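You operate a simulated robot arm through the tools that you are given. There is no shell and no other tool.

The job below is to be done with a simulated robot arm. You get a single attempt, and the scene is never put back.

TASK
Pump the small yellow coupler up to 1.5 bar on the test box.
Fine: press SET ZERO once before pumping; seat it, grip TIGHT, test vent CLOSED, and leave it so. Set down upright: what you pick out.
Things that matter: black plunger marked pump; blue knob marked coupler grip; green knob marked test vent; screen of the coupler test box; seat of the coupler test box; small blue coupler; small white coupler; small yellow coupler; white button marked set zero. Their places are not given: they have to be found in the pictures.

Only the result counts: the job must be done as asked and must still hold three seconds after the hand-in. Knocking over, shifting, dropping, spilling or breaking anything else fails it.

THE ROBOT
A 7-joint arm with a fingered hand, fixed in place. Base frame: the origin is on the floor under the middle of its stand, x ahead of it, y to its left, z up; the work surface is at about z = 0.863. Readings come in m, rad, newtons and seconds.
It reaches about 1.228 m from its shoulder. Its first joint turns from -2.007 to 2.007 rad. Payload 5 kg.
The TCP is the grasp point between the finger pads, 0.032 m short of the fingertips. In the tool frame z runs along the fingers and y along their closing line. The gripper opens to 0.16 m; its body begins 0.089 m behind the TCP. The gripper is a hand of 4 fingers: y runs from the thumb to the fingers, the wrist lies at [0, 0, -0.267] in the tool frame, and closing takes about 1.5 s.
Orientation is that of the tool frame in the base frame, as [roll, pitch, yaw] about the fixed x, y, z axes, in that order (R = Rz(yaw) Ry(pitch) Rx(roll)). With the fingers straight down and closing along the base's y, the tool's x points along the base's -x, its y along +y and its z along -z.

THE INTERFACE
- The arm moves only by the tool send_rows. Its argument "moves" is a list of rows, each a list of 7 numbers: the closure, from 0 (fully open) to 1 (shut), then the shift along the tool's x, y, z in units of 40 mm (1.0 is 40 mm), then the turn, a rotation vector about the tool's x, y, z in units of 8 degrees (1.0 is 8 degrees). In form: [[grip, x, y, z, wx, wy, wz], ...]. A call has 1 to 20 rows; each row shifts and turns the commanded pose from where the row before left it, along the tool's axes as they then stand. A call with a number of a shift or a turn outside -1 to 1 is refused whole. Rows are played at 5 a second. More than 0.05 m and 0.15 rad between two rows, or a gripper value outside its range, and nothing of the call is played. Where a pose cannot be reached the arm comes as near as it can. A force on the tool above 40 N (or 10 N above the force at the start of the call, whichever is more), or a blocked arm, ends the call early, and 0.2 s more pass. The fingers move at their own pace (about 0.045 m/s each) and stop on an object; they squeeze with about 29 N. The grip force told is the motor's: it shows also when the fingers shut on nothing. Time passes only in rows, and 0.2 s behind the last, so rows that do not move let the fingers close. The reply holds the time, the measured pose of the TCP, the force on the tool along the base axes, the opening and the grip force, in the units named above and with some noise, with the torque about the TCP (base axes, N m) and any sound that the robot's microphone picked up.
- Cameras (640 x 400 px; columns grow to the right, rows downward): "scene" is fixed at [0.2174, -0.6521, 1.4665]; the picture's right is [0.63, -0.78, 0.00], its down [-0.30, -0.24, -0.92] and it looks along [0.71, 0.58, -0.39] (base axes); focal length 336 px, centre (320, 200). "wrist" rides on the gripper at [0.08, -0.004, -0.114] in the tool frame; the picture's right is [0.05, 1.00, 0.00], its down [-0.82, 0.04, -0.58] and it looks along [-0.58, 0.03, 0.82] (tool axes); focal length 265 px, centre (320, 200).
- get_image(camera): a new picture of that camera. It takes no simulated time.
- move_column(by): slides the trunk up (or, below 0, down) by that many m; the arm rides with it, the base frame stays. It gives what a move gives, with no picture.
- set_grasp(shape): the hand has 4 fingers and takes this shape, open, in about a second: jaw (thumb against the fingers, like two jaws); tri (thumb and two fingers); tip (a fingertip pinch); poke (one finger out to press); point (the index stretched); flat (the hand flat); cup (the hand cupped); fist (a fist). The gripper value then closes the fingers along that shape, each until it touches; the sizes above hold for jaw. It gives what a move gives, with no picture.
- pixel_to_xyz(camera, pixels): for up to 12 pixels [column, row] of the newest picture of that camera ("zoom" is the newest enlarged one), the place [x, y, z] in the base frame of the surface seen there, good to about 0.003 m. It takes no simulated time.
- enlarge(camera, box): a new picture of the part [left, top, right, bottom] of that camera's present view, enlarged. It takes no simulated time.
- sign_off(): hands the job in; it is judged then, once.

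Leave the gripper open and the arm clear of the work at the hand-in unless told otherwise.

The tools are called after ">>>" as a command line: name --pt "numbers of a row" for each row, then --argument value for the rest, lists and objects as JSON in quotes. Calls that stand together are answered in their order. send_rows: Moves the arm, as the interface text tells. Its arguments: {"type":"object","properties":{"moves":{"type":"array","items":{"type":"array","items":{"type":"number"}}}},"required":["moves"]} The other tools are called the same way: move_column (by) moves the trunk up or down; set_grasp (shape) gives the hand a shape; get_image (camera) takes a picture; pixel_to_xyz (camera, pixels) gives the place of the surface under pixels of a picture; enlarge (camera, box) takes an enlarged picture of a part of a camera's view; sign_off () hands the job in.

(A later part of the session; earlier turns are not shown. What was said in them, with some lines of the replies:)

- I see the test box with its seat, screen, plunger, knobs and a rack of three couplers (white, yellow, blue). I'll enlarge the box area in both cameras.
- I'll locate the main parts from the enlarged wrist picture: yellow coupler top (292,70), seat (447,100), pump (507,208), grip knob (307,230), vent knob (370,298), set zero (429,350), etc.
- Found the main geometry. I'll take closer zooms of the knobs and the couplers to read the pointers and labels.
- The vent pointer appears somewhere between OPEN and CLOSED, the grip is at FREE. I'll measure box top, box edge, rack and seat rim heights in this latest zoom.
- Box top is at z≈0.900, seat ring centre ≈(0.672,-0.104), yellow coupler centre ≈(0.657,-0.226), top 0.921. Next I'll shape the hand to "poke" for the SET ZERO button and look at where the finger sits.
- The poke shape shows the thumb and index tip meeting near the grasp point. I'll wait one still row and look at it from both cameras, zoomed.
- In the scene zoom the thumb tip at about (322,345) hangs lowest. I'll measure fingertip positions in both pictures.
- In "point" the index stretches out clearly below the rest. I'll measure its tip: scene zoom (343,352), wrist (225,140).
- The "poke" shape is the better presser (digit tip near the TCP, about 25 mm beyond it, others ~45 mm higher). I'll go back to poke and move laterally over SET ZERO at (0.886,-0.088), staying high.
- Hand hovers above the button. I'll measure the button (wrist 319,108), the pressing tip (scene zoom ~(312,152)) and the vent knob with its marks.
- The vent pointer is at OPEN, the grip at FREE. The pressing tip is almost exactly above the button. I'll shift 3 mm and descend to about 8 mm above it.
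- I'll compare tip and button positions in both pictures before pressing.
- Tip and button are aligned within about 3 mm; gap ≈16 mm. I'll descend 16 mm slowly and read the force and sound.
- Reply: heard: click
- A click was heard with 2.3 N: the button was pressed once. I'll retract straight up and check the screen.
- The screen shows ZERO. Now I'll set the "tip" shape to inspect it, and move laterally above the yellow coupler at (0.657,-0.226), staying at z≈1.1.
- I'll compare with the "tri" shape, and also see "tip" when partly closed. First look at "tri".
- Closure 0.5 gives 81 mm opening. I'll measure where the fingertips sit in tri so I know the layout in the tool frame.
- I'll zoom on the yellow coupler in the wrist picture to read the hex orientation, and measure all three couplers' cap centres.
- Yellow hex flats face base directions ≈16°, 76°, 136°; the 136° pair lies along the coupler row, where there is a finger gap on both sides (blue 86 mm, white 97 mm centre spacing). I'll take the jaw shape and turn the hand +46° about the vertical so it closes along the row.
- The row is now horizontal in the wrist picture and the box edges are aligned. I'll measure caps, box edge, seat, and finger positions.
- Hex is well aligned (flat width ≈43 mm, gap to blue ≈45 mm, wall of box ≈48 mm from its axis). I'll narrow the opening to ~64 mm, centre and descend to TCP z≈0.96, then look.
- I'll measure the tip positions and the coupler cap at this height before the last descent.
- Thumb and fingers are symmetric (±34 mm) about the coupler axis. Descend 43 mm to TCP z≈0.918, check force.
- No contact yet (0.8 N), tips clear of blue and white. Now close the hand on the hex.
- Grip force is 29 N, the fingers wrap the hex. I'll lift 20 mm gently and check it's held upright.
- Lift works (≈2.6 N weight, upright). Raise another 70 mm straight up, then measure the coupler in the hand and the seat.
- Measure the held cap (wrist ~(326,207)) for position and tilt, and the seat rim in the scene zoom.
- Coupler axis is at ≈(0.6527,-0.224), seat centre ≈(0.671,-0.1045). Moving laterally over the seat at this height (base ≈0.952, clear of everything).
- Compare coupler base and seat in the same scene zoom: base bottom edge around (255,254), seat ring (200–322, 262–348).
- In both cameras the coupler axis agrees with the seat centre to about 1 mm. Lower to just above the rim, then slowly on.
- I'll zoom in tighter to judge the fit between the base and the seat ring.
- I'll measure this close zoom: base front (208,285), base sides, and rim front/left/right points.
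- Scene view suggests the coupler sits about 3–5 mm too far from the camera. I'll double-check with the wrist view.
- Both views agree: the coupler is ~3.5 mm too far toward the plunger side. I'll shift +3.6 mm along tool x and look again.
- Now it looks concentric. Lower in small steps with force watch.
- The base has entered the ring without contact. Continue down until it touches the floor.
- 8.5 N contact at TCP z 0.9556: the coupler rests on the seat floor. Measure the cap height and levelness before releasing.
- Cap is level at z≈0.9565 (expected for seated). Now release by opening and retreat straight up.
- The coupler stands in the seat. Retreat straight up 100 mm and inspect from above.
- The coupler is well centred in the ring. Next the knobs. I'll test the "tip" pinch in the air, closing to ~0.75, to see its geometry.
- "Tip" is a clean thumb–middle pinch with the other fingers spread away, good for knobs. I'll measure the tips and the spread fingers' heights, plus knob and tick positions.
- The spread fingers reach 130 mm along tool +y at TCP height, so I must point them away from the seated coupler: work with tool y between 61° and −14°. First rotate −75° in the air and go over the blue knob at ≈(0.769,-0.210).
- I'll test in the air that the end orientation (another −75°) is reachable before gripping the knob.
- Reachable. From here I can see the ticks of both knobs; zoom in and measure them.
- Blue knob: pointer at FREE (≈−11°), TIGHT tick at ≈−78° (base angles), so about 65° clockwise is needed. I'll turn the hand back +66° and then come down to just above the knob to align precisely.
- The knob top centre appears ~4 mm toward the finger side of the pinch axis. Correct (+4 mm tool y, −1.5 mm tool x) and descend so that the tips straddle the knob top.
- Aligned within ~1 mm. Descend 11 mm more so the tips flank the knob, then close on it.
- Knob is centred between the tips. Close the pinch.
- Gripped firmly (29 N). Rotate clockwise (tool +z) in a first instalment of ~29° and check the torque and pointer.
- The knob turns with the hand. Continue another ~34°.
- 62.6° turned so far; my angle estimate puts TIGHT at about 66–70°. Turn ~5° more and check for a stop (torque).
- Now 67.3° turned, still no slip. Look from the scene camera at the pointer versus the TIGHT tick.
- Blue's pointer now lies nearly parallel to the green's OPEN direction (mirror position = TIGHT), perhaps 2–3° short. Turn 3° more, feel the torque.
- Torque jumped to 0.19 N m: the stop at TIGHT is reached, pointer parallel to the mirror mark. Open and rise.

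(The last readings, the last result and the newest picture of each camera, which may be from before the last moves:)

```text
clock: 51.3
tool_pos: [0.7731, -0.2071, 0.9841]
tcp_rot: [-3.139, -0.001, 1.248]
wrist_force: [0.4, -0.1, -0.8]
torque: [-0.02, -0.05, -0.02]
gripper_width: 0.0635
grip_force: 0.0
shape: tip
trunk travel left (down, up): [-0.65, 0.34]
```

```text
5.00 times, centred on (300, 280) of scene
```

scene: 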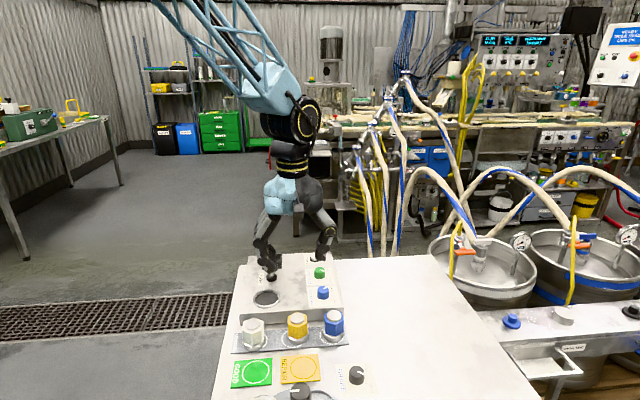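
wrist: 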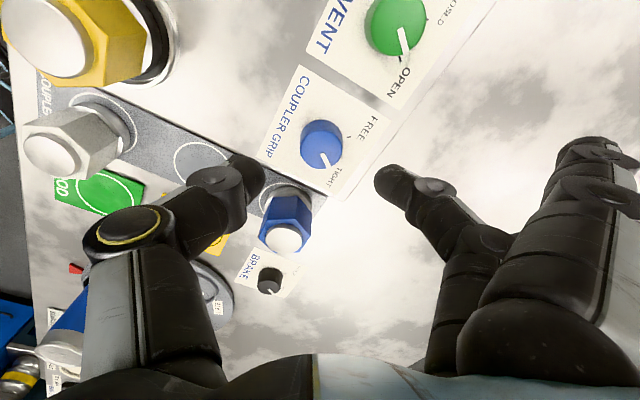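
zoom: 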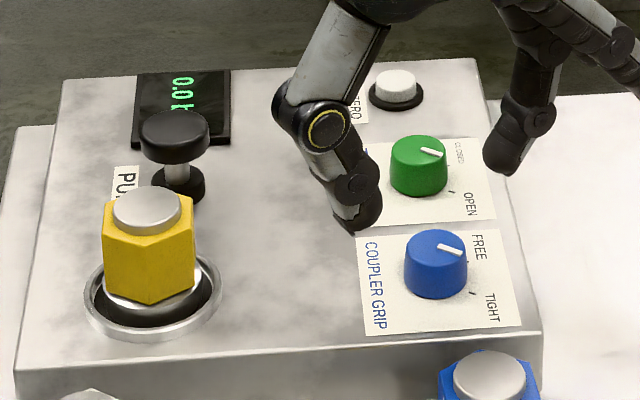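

Grip pointer is at TIGHT. Next the green vent knob: it needs +70° (counter-clockwise), so I keep this orientation and move over it at ≈(0.8365,-0.1475).

>>> send_rows --pt "0.6 0.638 0.331 0 0 0 0" --pt "0.6 0.638 0.331 0 0 0 0" --pt "0.6 0.638 0.331 0 0 0 0" --pt "0.6 0 0 0 0 0 0" --pt "0.6 0 0 0 0 0 0"

>>> enlarge --camera "wrist" --box '[230, 80, 410, 220]'

>>> enlarge --camera "scene" --box '[240, 220, 400, 320]'

```text
clock: 52.5
tool_pos: [0.8359, -0.1453, 0.9839]
tcp_rot: [3.141, 0.0, 1.249]
wrist_force: [-0.9, -0.4, -0.2]
torque: [-0.01, 0.0, 0.0]
gripper_width: 0.0634
grip_force: 0.0
shape: tip
trunk travel left (down, up): [-0.65, 0.34]
```

```text
2.86 times, centred on (320, 150) of wrist
```

zoom: 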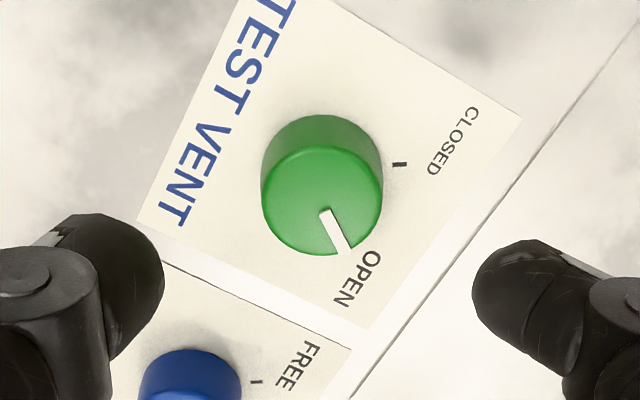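

```text
4.00 times, centred on (320, 270) of scene
```

zoom: 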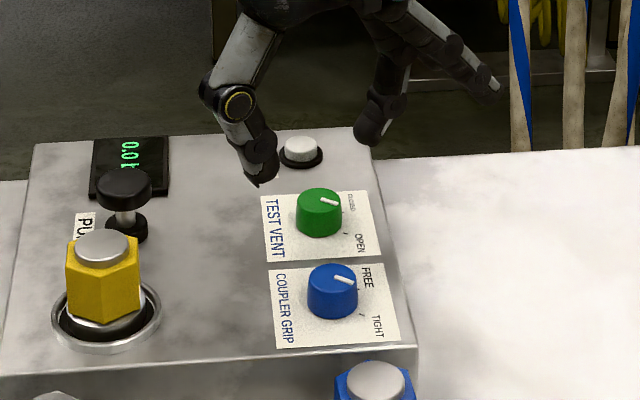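

The green knob is centred under the pinch (error <1 mm). Descend to TCP z≈0.937 and close.

>>> send_rows --pt "0.6 0 0 0.5 0 0 0" --pt "0.6 0 0 0.4 0 0 0" --pt "0.6 0 0 0.26 0 0 0" --pt "0.6 0 0 0 0 0 0" --pt "0.6 0 0 0 0 0 0"

>>> enlarge --camera "wrist" --box '[230, 100, 410, 240]'

```text
clock: 53.7
tool_pos: [0.837, -0.1474, 0.9381]
tcp_rot: [-3.141, 0.002, 1.249]
wrist_force: [0.4, -0.8, 1.3]
torque: [0.0, 0.02, -0.01]
gripper_width: 0.0636
grip_force: 0.0
shape: tip
trunk travel left (down, up): [-0.65, 0.34]
```

```text
2.86 times, centred on (320, 170) of wrist
```

zoom: 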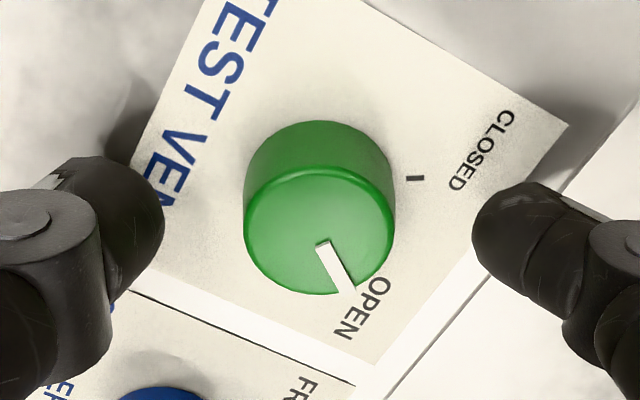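

Centre laterally good; shift 1.6 mm along tool x, then close the pinch.

>>> send_rows --pt "0.6 0.04 0 0 0 0 0" --pt "0.7 0 0 0 0 0 0" --pt "0.8 0 0 0 0 0 0" --pt "0.9 0 0 0 0 0 0" --pt "1.0 0 0 0 0 0 0" --pt "1.0 0 0 0 0 0 0" --pt "1.0 0 0 0 0 0 0"

>>> enlarge --camera "wrist" --box '[230, 100, 410, 240]'

```text
clock: 55.3
tool_pos: [0.8363, -0.1456, 0.9388]
tcp_rot: [3.141, 0.0, 1.25]
wrist_force: [-0.7, 0.0, -1.5]
torque: [-0.02, -0.02, 0.08]
gripper_width: 0.0241
grip_force: 29.1
shape: tip
trunk travel left (down, up): [-0.65, 0.34]
```

```text
2.86 times, centred on (320, 170) of wrist
```

zoom: 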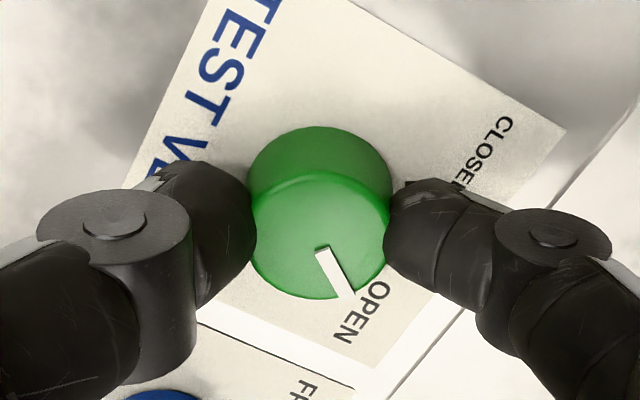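

Gripped. Rotate counter-clockwise (tool −z) about 34° first.

>>> send_rows --pt "1.0 0 0 0 0 0 -0.6" --pt "1.0 0 0 0 0 0 -0.6" --pt "1.0 0 0 0 0 0 -0.6" --pt "1.0 0 0 0 0 0 -0.6" --pt "1.0 0 0 0 0 0 -0.6" --pt "1.0 0 0 0 0 0 -0.6" --pt "1.0 0 0 0 0 0 -0.6" --pt "1.0 0 0 0 0 0 0"

>>> enlarge --camera "wrist" --box '[230, 100, 410, 240]'

```text
clock: 57.1
tool_pos: [0.8363, -0.1459, 0.9378]
tcp_rot: [-3.14, 0.001, 1.834]
wrist_force: [-2.9, -0.9, 1.6]
torque: [0.03, 0.08, 0.0]
gripper_width: 0.0239
grip_force: 29.1
shape: tip
trunk travel left (down, up): [-0.65, 0.34]
```

```text
2.86 times, centred on (320, 170) of wrist
```

zoom: 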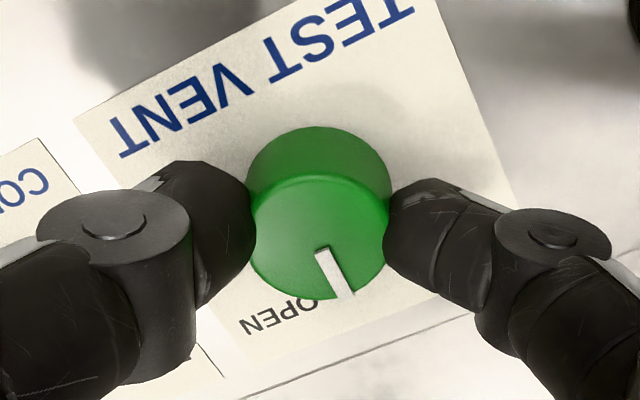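

The knob follows. Continue another ~34°, then feel for the stop.

>>> send_rows --pt "1.0 0 0 0 0 0 -0.6" --pt "1.0 0 0 0 0 0 -0.6" --pt "1.0 0 0 0 0 0 -0.6" --pt "1.0 0 0 0 0 0 -0.6" --pt "1.0 0 0 0 0 0 -0.6" --pt "1.0 0 0 0 0 0 -0.6" --pt "1.0 0 0 0 0 0 -0.6" --pt "1.0 0 0 0 0 0 0"

>>> enlarge --camera "wrist" --box '[230, 100, 410, 240]'

>>> enlarge --camera "scene" --box '[290, 250, 360, 310]'

```text
clock: 58.9
tool_pos: [0.8365, -0.1461, 0.9387]
tcp_rot: [3.141, 0.0, 2.422]
wrist_force: [-7.7, -2.0, -2.9]
torque: [-0.03, 0.13, 0.02]
gripper_width: 0.0241
grip_force: 29.1
shape: tip
trunk travel left (down, up): [-0.65, 0.34]
```

```text
2.86 times, centred on (320, 170) of wrist
```

zoom: 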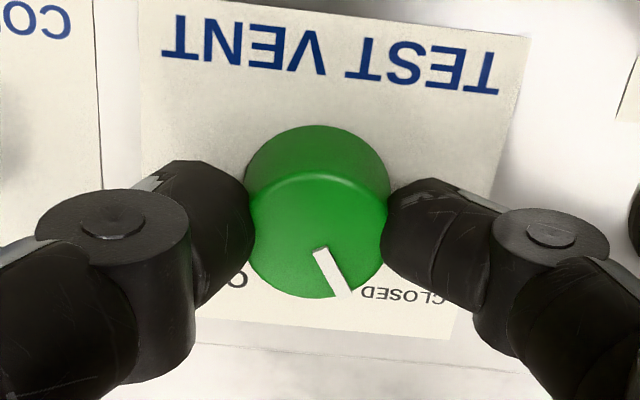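

```text
6.67 times, centred on (325, 280) of scene
```

zoom: 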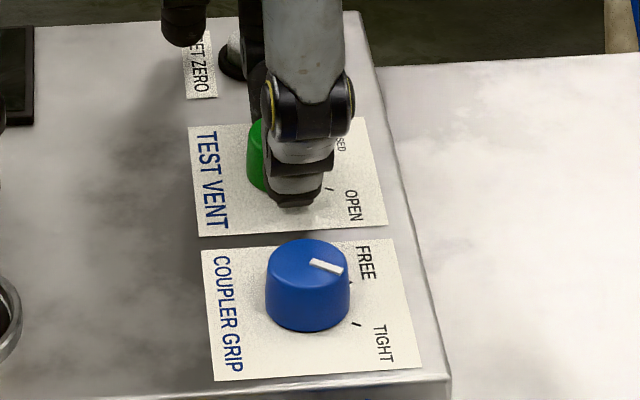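

67° turned. Continue 3–4° more in small steps until the stop is felt.

>>> send_rows --pt "1.0 0 0 0 0 0 -0.2" --pt "1.0 0 0 0 0 0 -0.2" --pt "1.0 0 0 0 0 0 0" --pt "1.0 0 0 0 0 0 0"

>>> enlarge --camera "wrist" --box '[230, 100, 410, 240]'

```text
clock: 59.9
tool_pos: [0.8341, -0.1448, 0.9386]
tcp_rot: [3.141, -0.001, 2.479]
wrist_force: [-9.2, -1.7, -4.2]
torque: [-0.01, 0.18, -0.01]
gripper_width: 0.0238
grip_force: 28.8
shape: tip
trunk travel left (down, up): [-0.65, 0.34]
```

```text
2.86 times, centred on (320, 170) of wrist
```

zoom: 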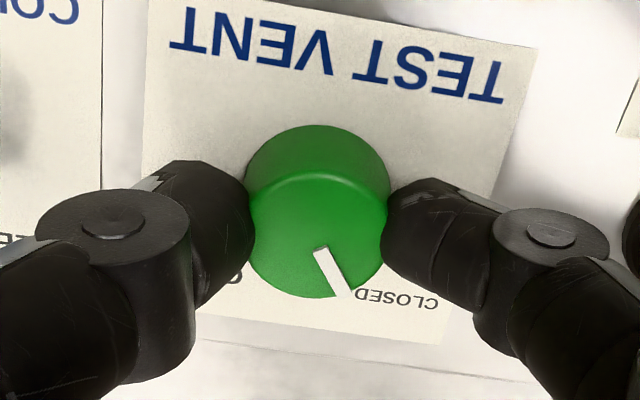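

Pointer now at the same angle as blue's FREE mark was (mirror = CLOSED). One more small step to reach the stop.

>>> send_rows --pt "1.0 0 0 0 0 0 -0.15" --pt "1.0 0 0 0 0 0 -0.15" --pt "1.0 0 0 0 0 0 0" --pt "1.0 0 0 0 0 0 0"

>>> enlarge --camera "wrist" --box '[230, 100, 410, 240]'

```text
clock: 60.9
tool_pos: [0.8362, -0.1457, 0.9389]
tcp_rot: [3.141, -0.001, 2.517]
wrist_force: [-9.8, 0.0, -1.8]
torque: [0.0, 0.19, -0.29]
gripper_width: 0.0238
grip_force: 28.4
shape: tip
trunk travel left (down, up): [-0.65, 0.34]
```

```text
2.86 times, centred on (320, 170) of wrist
```

zoom: 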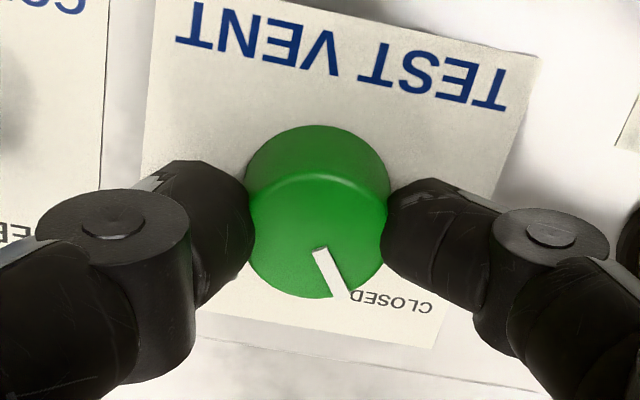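

Torque −0.29 N m: the CLOSED stop is reached. Open and rise.

>>> send_rows --pt "0.9 0 0 0 0 0 0" --pt "0.75 0 0 0 0 0 0" --pt "0.6 0 0 0 0 0 0" --pt "0.6 0 0 0 0 0 0" --pt "0.6 0 0 0 0 0 0" --pt "0.6 0 0 -0.4 0 0 0" --pt "0.6 0 0 -0.9 0 0 0" --pt "0.6 0 0 -0.9 0 0 0" --pt "0.6 0 0 -0.9 0 0 0" --pt "0.6 0 0 0 0 0 0"

>>> get_image --camera "wrist"

>>> enlarge --camera "scene" --box '[240, 240, 360, 320]'

```text
clock: 63.1
tool_pos: [0.8373, -0.1474, 1.0634]
tcp_rot: [-3.141, 0.001, 2.52]
wrist_force: [-0.3, 0.6, -0.1]
torque: [-0.01, 0.01, 0.01]
gripper_width: 0.0632
grip_force: 0.1
shape: tip
trunk travel left (down, up): [-0.65, 0.34]
```

```text
taken
```

wrist: 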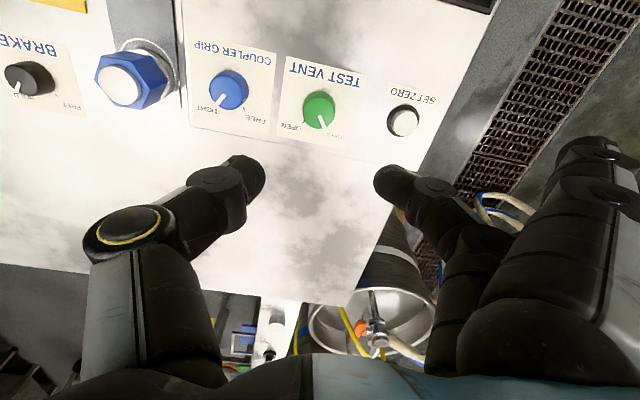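

```text
5.00 times, centred on (300, 280) of scene
```

zoom: 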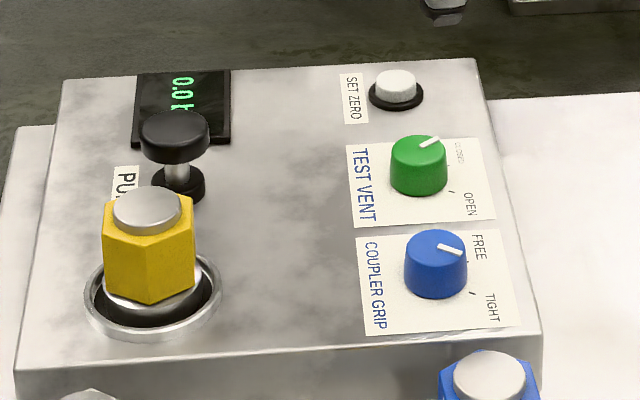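

Both knobs are right: grip TIGHT, vent CLOSED. Now the pump: take the poke shape, turn to φ≈−18° (so the wrist camera keeps the screen in view and the thumb stays clear of the seated coupler) and move over the plunger at ≈(0.7425,-0.0495).

>>> set_grasp --shape "poke"

>>> send_rows --pt "0 0 0 0 0 0 0.9" --pt "0 0 0 0 0 0 0.9" --pt "0 0 0 0 0 0 0.9" --pt "0 0 0 0 0 0 0.9" --pt "0 0 0 0 0 0 0.9" --pt "0 0 0 0 0 0 0.9" --pt "0 0 0 0 0 0 0.9" --pt "0 0 0 0 0 0 0.9" --pt "0 0 0 0 0 0 0.9" --pt "0 0 0 0 0 0 0.9" --pt "0 0.356 -0.7325 0 0 0 0" --pt "0 0.356 -0.7325 0 0 0 0" --pt "0 0.356 -0.7325 0 0 0 0" --pt "0 0.356 -0.7325 0 0 0 0" --pt "0 0 0 0 0 0 0"

>>> get_image --camera "wrist"

>>> enlarge --camera "scene" --box '[220, 190, 360, 310]'

```text
clock: 64.0
tool_pos: [0.8385, -0.1465, 1.0611]
tcp_rot: [3.141, -0.001, 2.52]
wrist_force: [0.4, -0.3, 0.8]
torque: [-0.02, -0.02, 0.01]
gripper_width: 0.0002
grip_force: 0.2
shape: poke
trunk travel left (down, up): [-0.65, 0.34]
```

```text
clock: 67.2
tool_pos: [0.7411, -0.0574, 1.0608]
tcp_rot: [3.14, 0.001, 1.261]
wrist_force: [0.1, 0.6, -0.3]
torque: [-0.02, 0.0, 0.03]
gripper_width: 0.0
grip_force: 0.0
shape: poke
trunk travel left (down, up): [-0.65, 0.34]
```

```text
taken
```

wrist: 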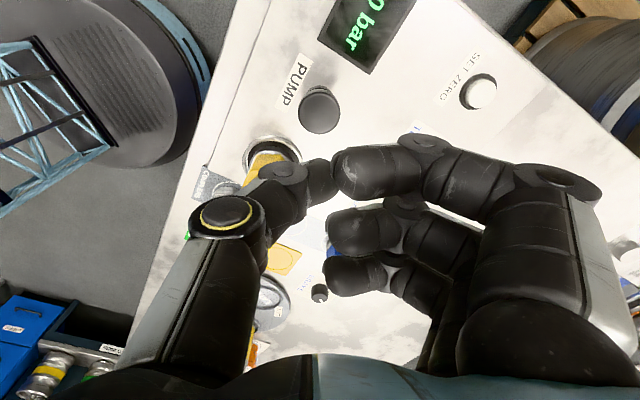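

```text
3.33 times, centred on (290, 250) of scene
```

zoom: 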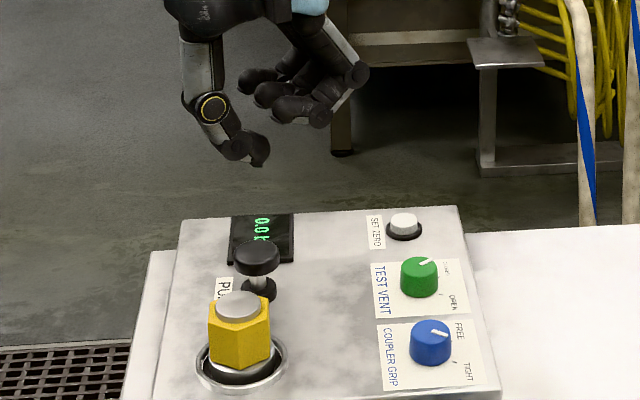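

The hand is above the plunger. I'll measure the tip and plunger in both views to align.

>>> pixel_to_xyz --camera "zoom" --pixels '[[257, 163], [250, 160], [264, 160], [257, 248], [240, 252], [276, 250], [257, 240], [257, 262]]'

>>> pixel_to_xyz --camera "wrist" --pixels '[[319, 108], [300, 108], [338, 108], [319, 92], [319, 125], [320, 160], [320, 168]]'

```text
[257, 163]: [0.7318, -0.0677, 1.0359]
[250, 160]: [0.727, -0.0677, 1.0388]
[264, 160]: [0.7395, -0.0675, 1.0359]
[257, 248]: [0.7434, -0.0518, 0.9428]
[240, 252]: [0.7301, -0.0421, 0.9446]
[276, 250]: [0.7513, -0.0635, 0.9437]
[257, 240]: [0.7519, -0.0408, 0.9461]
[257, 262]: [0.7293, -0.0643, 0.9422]
```

```text
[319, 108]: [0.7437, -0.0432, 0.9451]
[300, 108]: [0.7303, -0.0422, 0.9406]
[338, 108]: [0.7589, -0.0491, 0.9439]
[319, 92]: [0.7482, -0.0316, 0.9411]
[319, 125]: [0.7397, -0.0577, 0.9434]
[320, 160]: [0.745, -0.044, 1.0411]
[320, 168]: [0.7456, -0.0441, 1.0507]
```

The tip is ~8 mm short along tool x. Shift +8 mm and descend to ~10 mm above the plunger.

>>> send_rows --pt "0 0.2 0 0.5 0 0 0" --pt "0 0 0 0.8 0 0 0" --pt "0 0 0 0.6 0 0 0" --pt "0 0 0 0 0 0 0" --pt "0 0 0 0 0 0 0"

>>> get_image --camera "wrist"

>>> enlarge --camera "scene" --box '[230, 230, 330, 310]'

```text
clock: 68.4
tool_pos: [0.7427, -0.0485, 0.9871]
tcp_rot: [3.141, 0.0, 1.259]
wrist_force: [-0.2, 1.2, 0.2]
torque: [-0.03, 0.0, -0.01]
gripper_width: 0.0
grip_force: 0.1
shape: poke
trunk travel left (down, up): [-0.65, 0.34]
```

```text
taken
```

wrist: 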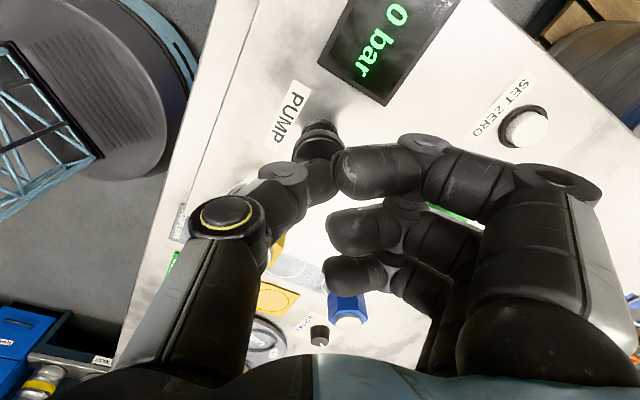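

```text
5.00 times, centred on (280, 270) of scene
```

zoom: 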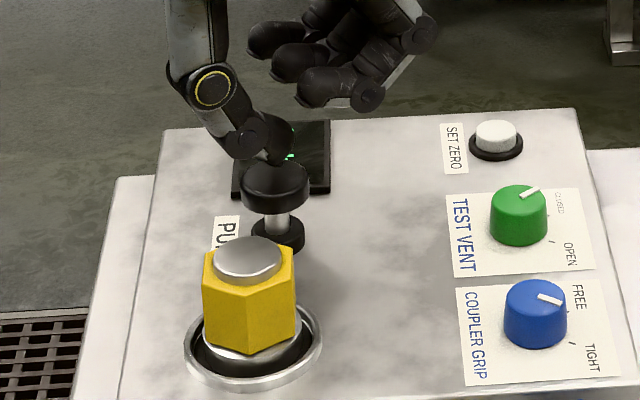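

The tip is centred over the plunger. Lower 14 mm to contact, then press gently a few mm and read the force.

>>> send_rows --pt "0 0 0 0.3 0 0 0" --pt "0 0 0 0.1 0 0 0" --pt "0 0 0 0.1 0 0 0"

>>> enlarge --camera "scene" --box '[230, 230, 330, 310]'

>>> get_image --camera "wrist"

```text
clock: 69.2
tool_pos: [0.7429, -0.0494, 0.9652]
tcp_rot: [-3.141, -0.001, 1.263]
wrist_force: [-1.1, -1.3, 2.6]
torque: [-0.03, -0.02, -0.02]
gripper_width: 0.0
grip_force: 0.0
shape: poke
trunk travel left (down, up): [-0.65, 0.34]
```

```text
5.00 times, centred on (280, 270) of scene
```

zoom: 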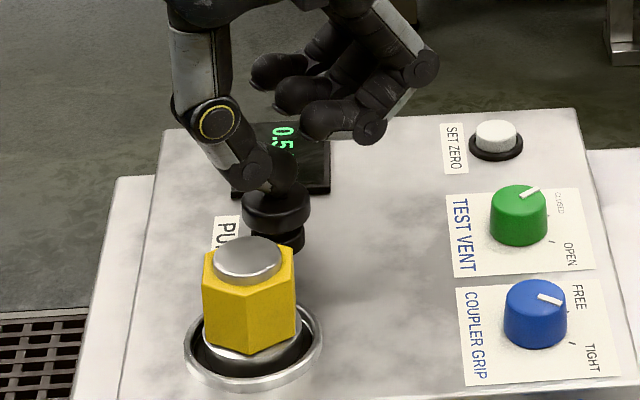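

```text
taken
```

wrist: 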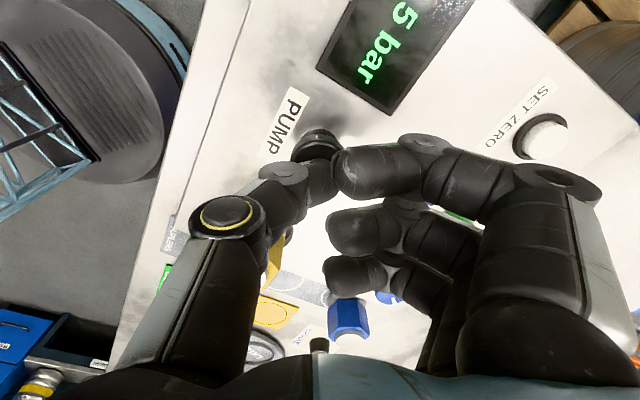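

The screen already shows 0.5 bar with the plunger pressed. Release it fully (rise 22 mm) and check that the pressure holds.

>>> send_rows --pt "0 0 0 -0.3 0 0 0" --pt "0 0 0 -0.3 0 0 0" --pt "0 0 0 0 0 0 0" --pt "0 0 0 0 0 0 0"

>>> enlarge --camera "scene" --box '[230, 230, 330, 310]'

>>> get_image --camera "wrist"

```text
clock: 70.2
tool_pos: [0.7445, -0.0482, 0.9884]
tcp_rot: [-3.14, 0.0, 1.264]
wrist_force: [0.3, 0.5, -0.5]
torque: [0.01, 0.04, 0.01]
gripper_width: 0.0
grip_force: 0.0
shape: poke
trunk travel left (down, up): [-0.65, 0.34]
```

```text
5.00 times, centred on (280, 270) of scene
```

zoom: 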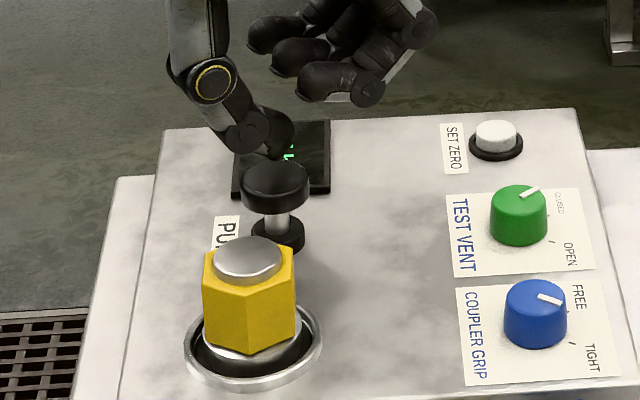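

```text
taken
```

wrist: 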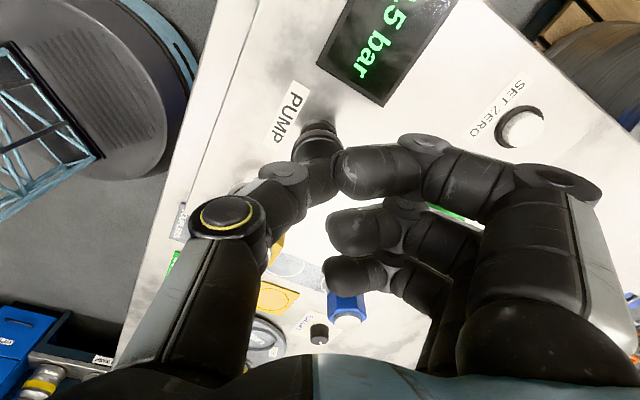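

Pressure holds at 0.5 with the plunger back up. Second stroke, same depth.

>>> send_rows --pt "0 0 0 0.3 0 0 0" --pt "0 0 0 0.15 0 0 0" --pt "0 0 0 0.1 0 0 0"

>>> enlarge --camera "scene" --box '[230, 230, 330, 310]'

>>> enlarge --camera "wrist" --box '[280, 0, 480, 125]'

```text
clock: 71.0
tool_pos: [0.7447, -0.0483, 0.9684]
tcp_rot: [-3.141, 0.0, 1.261]
wrist_force: [-0.9, -0.4, 3.1]
torque: [-0.04, 0.02, 0.03]
gripper_width: 0.0002
grip_force: 0.1
shape: poke
trunk travel left (down, up): [-0.65, 0.34]
```

```text
5.00 times, centred on (280, 270) of scene
```

zoom: 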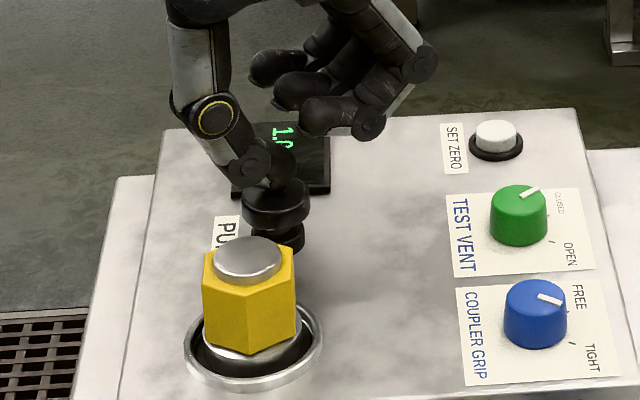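

```text
3.20 times, centred on (380, 62) of wrist
```

zoom: 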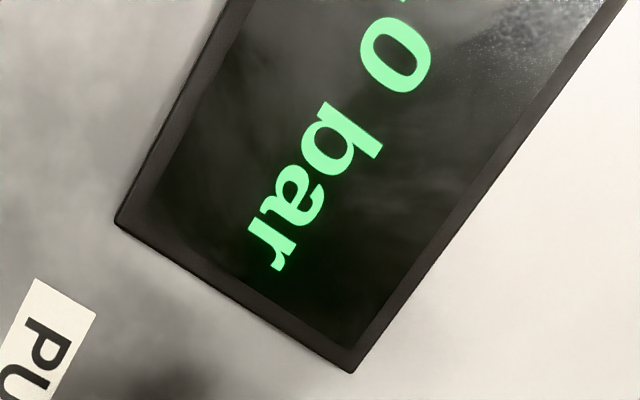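

1.0 bar after the second stroke. Release fully and check it holds.

>>> send_rows --pt "0 0 0 -0.3 0 0 0" --pt "0 0 0 -0.25 0 0 0" --pt "0 0 0 0 0 0 0" --pt "0 0 0 0 0 0 0"

>>> enlarge --camera "wrist" --box '[280, 0, 480, 125]'

>>> enlarge --camera "scene" --box '[230, 230, 330, 310]'

```text
clock: 72.0
tool_pos: [0.744, -0.0481, 0.9903]
tcp_rot: [-3.139, 0.0, 1.261]
wrist_force: [-0.6, -0.1, 0.4]
torque: [-0.01, -0.02, 0.01]
gripper_width: 0.0001
grip_force: 0.1
shape: poke
trunk travel left (down, up): [-0.65, 0.34]
```

```text
3.20 times, centred on (380, 62) of wrist
```

zoom: 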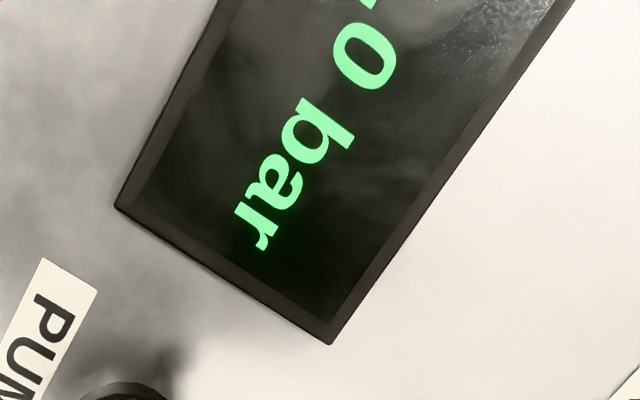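

```text
5.00 times, centred on (280, 270) of scene
```

zoom: 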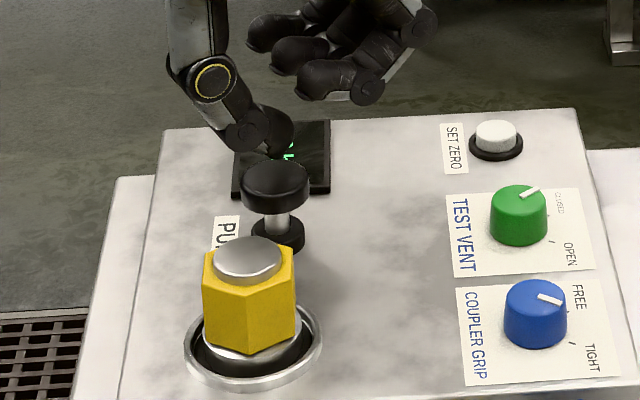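

Holds at 1.0. Third and last stroke, same depth.

>>> send_rows --pt "0 0 0 0.3 0 0 0" --pt "0 0 0 0.15 0 0 0" --pt "0 0 0 0.1 0 0 0"

>>> enlarge --camera "wrist" --box '[280, 0, 480, 125]'

>>> enlarge --camera "scene" --box '[230, 230, 330, 310]'

```text
clock: 72.8
tool_pos: [0.7451, -0.0475, 0.9689]
tcp_rot: [-3.141, -0.002, 1.262]
wrist_force: [-0.4, -0.1, 3.6]
torque: [-0.01, -0.02, -0.01]
gripper_width: 0.0
grip_force: 0.0
shape: poke
trunk travel left (down, up): [-0.65, 0.34]
```

```text
3.20 times, centred on (380, 62) of wrist
```

zoom: 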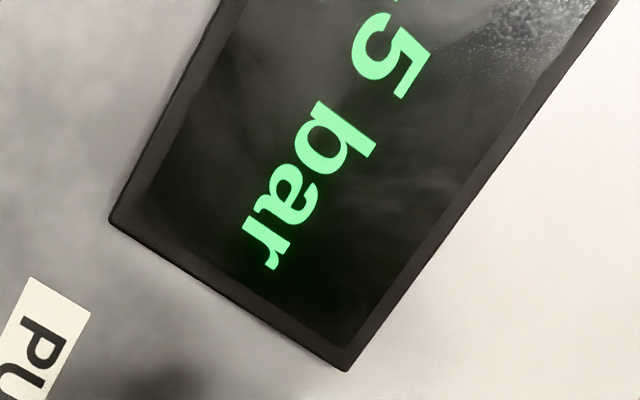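

```text
5.00 times, centred on (280, 270) of scene
```

zoom: 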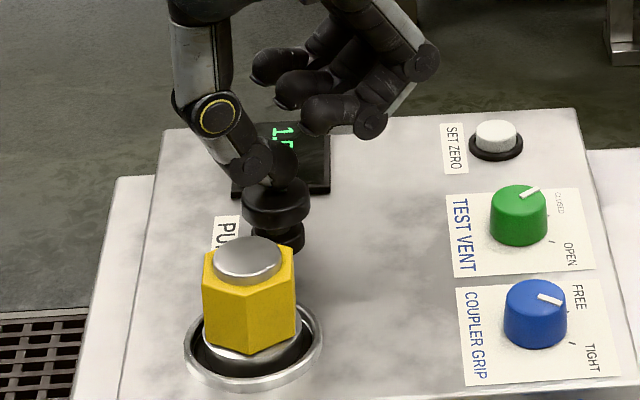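

1.5 bar reached. Rise straight up well clear (≈160 mm), then open the hand and verify.

>>> send_rows --pt "0 0 0 -0.3 0 0 0" --pt "0 0 0 -0.5 0 0 0" --pt "0 0 0 -1 0 0 0" --pt "0 0 0 -1 0 0 0" --pt "0 0 0 -1 0 0 0" --pt "0 0 0 -1 0 0 0" --pt "0 0 0 0 0 0 0"

>>> enlarge --camera "scene" --box '[220, 235, 360, 340]'

>>> get_image --camera "wrist"

```text
clock: 74.4
tool_pos: [0.7441, -0.0494, 1.1593]
tcp_rot: [3.14, 0.0, 1.263]
wrist_force: [-0.3, 0.1, -0.2]
torque: [0.02, 0.03, -0.02]
gripper_width: 0.0
grip_force: 0.0
shape: poke
trunk travel left (down, up): [-0.65, 0.34]
```

```text
3.81 times, centred on (290, 288) of scene
```

zoom: 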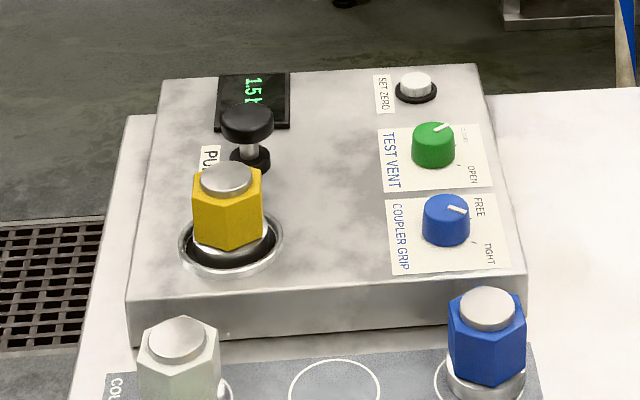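

```text
taken
```

wrist: 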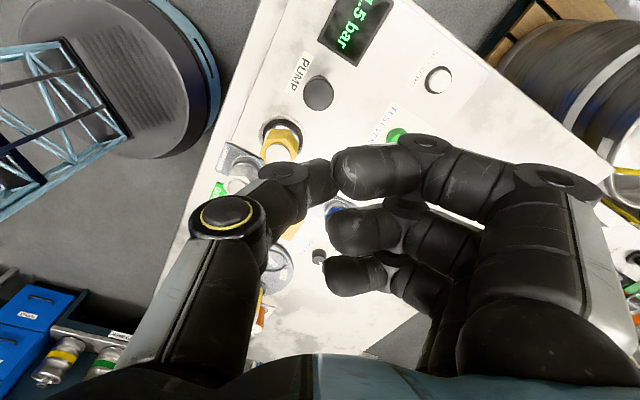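

Screen shows 1.5 bar with everything in place. Raise a bit more, open the hand to jaw, wait a few seconds and recheck.

>>> send_rows --pt "0 0 0 -1 0 0 0" --pt "0 0 0 -1 0 0 0" --pt "0 0 0 0 0 0 0"

>>> set_grasp --shape "jaw"

>>> send_rows --pt "0 0 0 0 0 0 0" --pt "0 0 0 0 0 0 0" --pt "0 0 0 0 0 0 0" --pt "0 0 0 0 0 0 0" --pt "0 0 0 0 0 0 0" --pt "0 0 0 0 0 0 0" --pt "0 0 0 0 0 0 0" --pt "0 0 0 0 0 0 0" --pt "0 0 0 0 0 0 0" --pt "0 0 0 0 0 0 0" --pt "0 0 0 0 0 0 0" --pt "0 0 0 0 0 0 0" --pt "0 0 0 0 0 0 0" --pt "0 0 0 0 0 0 0" --pt "0 0 0 0 0 0 0"

>>> enlarge --camera "scene" --box '[220, 235, 380, 355]'

>>> enlarge --camera "scene" --box '[245, 245, 295, 285]'

>>> get_image --camera "scene"

```text
clock: 75.2
tool_pos: [0.7453, -0.0488, 1.2398]
tcp_rot: [-3.142, 0.0, 1.263]
wrist_force: [0.0, -0.1, -0.2]
torque: [-0.01, 0.04, 0.02]
gripper_width: 0.0
grip_force: 0.0
shape: poke
trunk travel left (down, up): [-0.65, 0.34]
```

```text
clock: 76.1
tool_pos: [0.7433, -0.0501, 1.2389]
tcp_rot: [3.141, 0.0, 1.262]
wrist_force: [-0.3, 1.3, 0.1]
torque: [0.0, 0.02, -0.01]
gripper_width: 0.1597
grip_force: 0.1
shape: jaw
trunk travel left (down, up): [-0.65, 0.34]
```

```text
clock: 79.3
tool_pos: [0.744, -0.0478, 1.2386]
tcp_rot: [3.139, 0.001, 1.262]
wrist_force: [0.0, -0.5, 0.3]
torque: [-0.03, -0.03, 0.03]
gripper_width: 0.1599
grip_force: 0.2
shape: jaw
trunk travel left (down, up): [-0.65, 0.34]
```

```text
3.33 times, centred on (300, 295) of scene
```

zoom: 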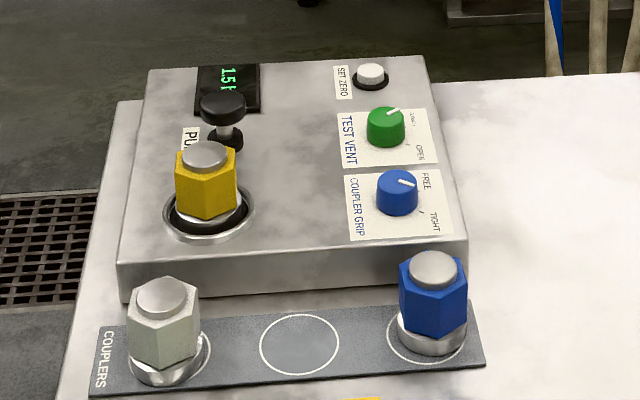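

```text
10.00 times, centred on (270, 265) of scene
```

zoom: 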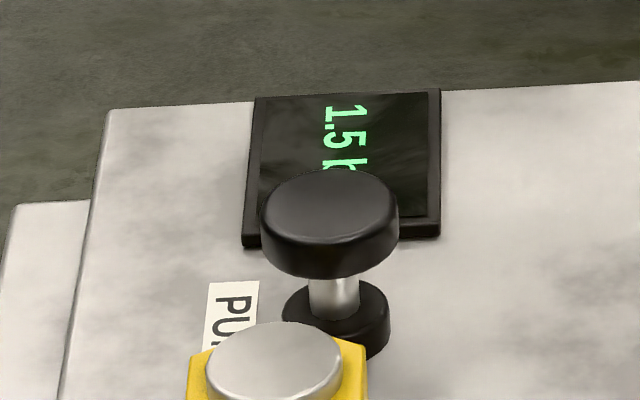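

```text
taken
```

scene: 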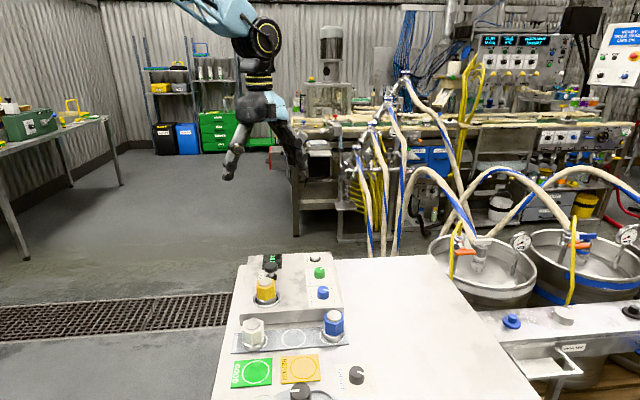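

After another 4 s the screen still reads 1.5 bar. The yellow coupler is seated upright, grip is at TIGHT and vent at CLOSED. The white and blue couplers haven't moved, and the hand is open and clear. Handing in.

>>> sign_off

```text
The job is handed in.
```

The small yellow coupler is pumped up on the test box, and the screen reads 1.5 bar. The reading was still 1.5 about five seconds after the last stroke, just before I handed the job in.

- **SET ZERO:** pressed once before pumping. I heard the click and the screen showed ZERO.
- **Coupler:** standing upright in the seat, level and well centred.
- **Coupler grip:** turned from FREE to the stop at TIGHT.
- **Test vent:** turned from OPEN to the stop at CLOSED.
- **Pump:** three strokes of 0.5 bar each, with the pressure holding between strokes.

In the last pictures the white and blue couplers had not moved. The hand is open and well above the work.
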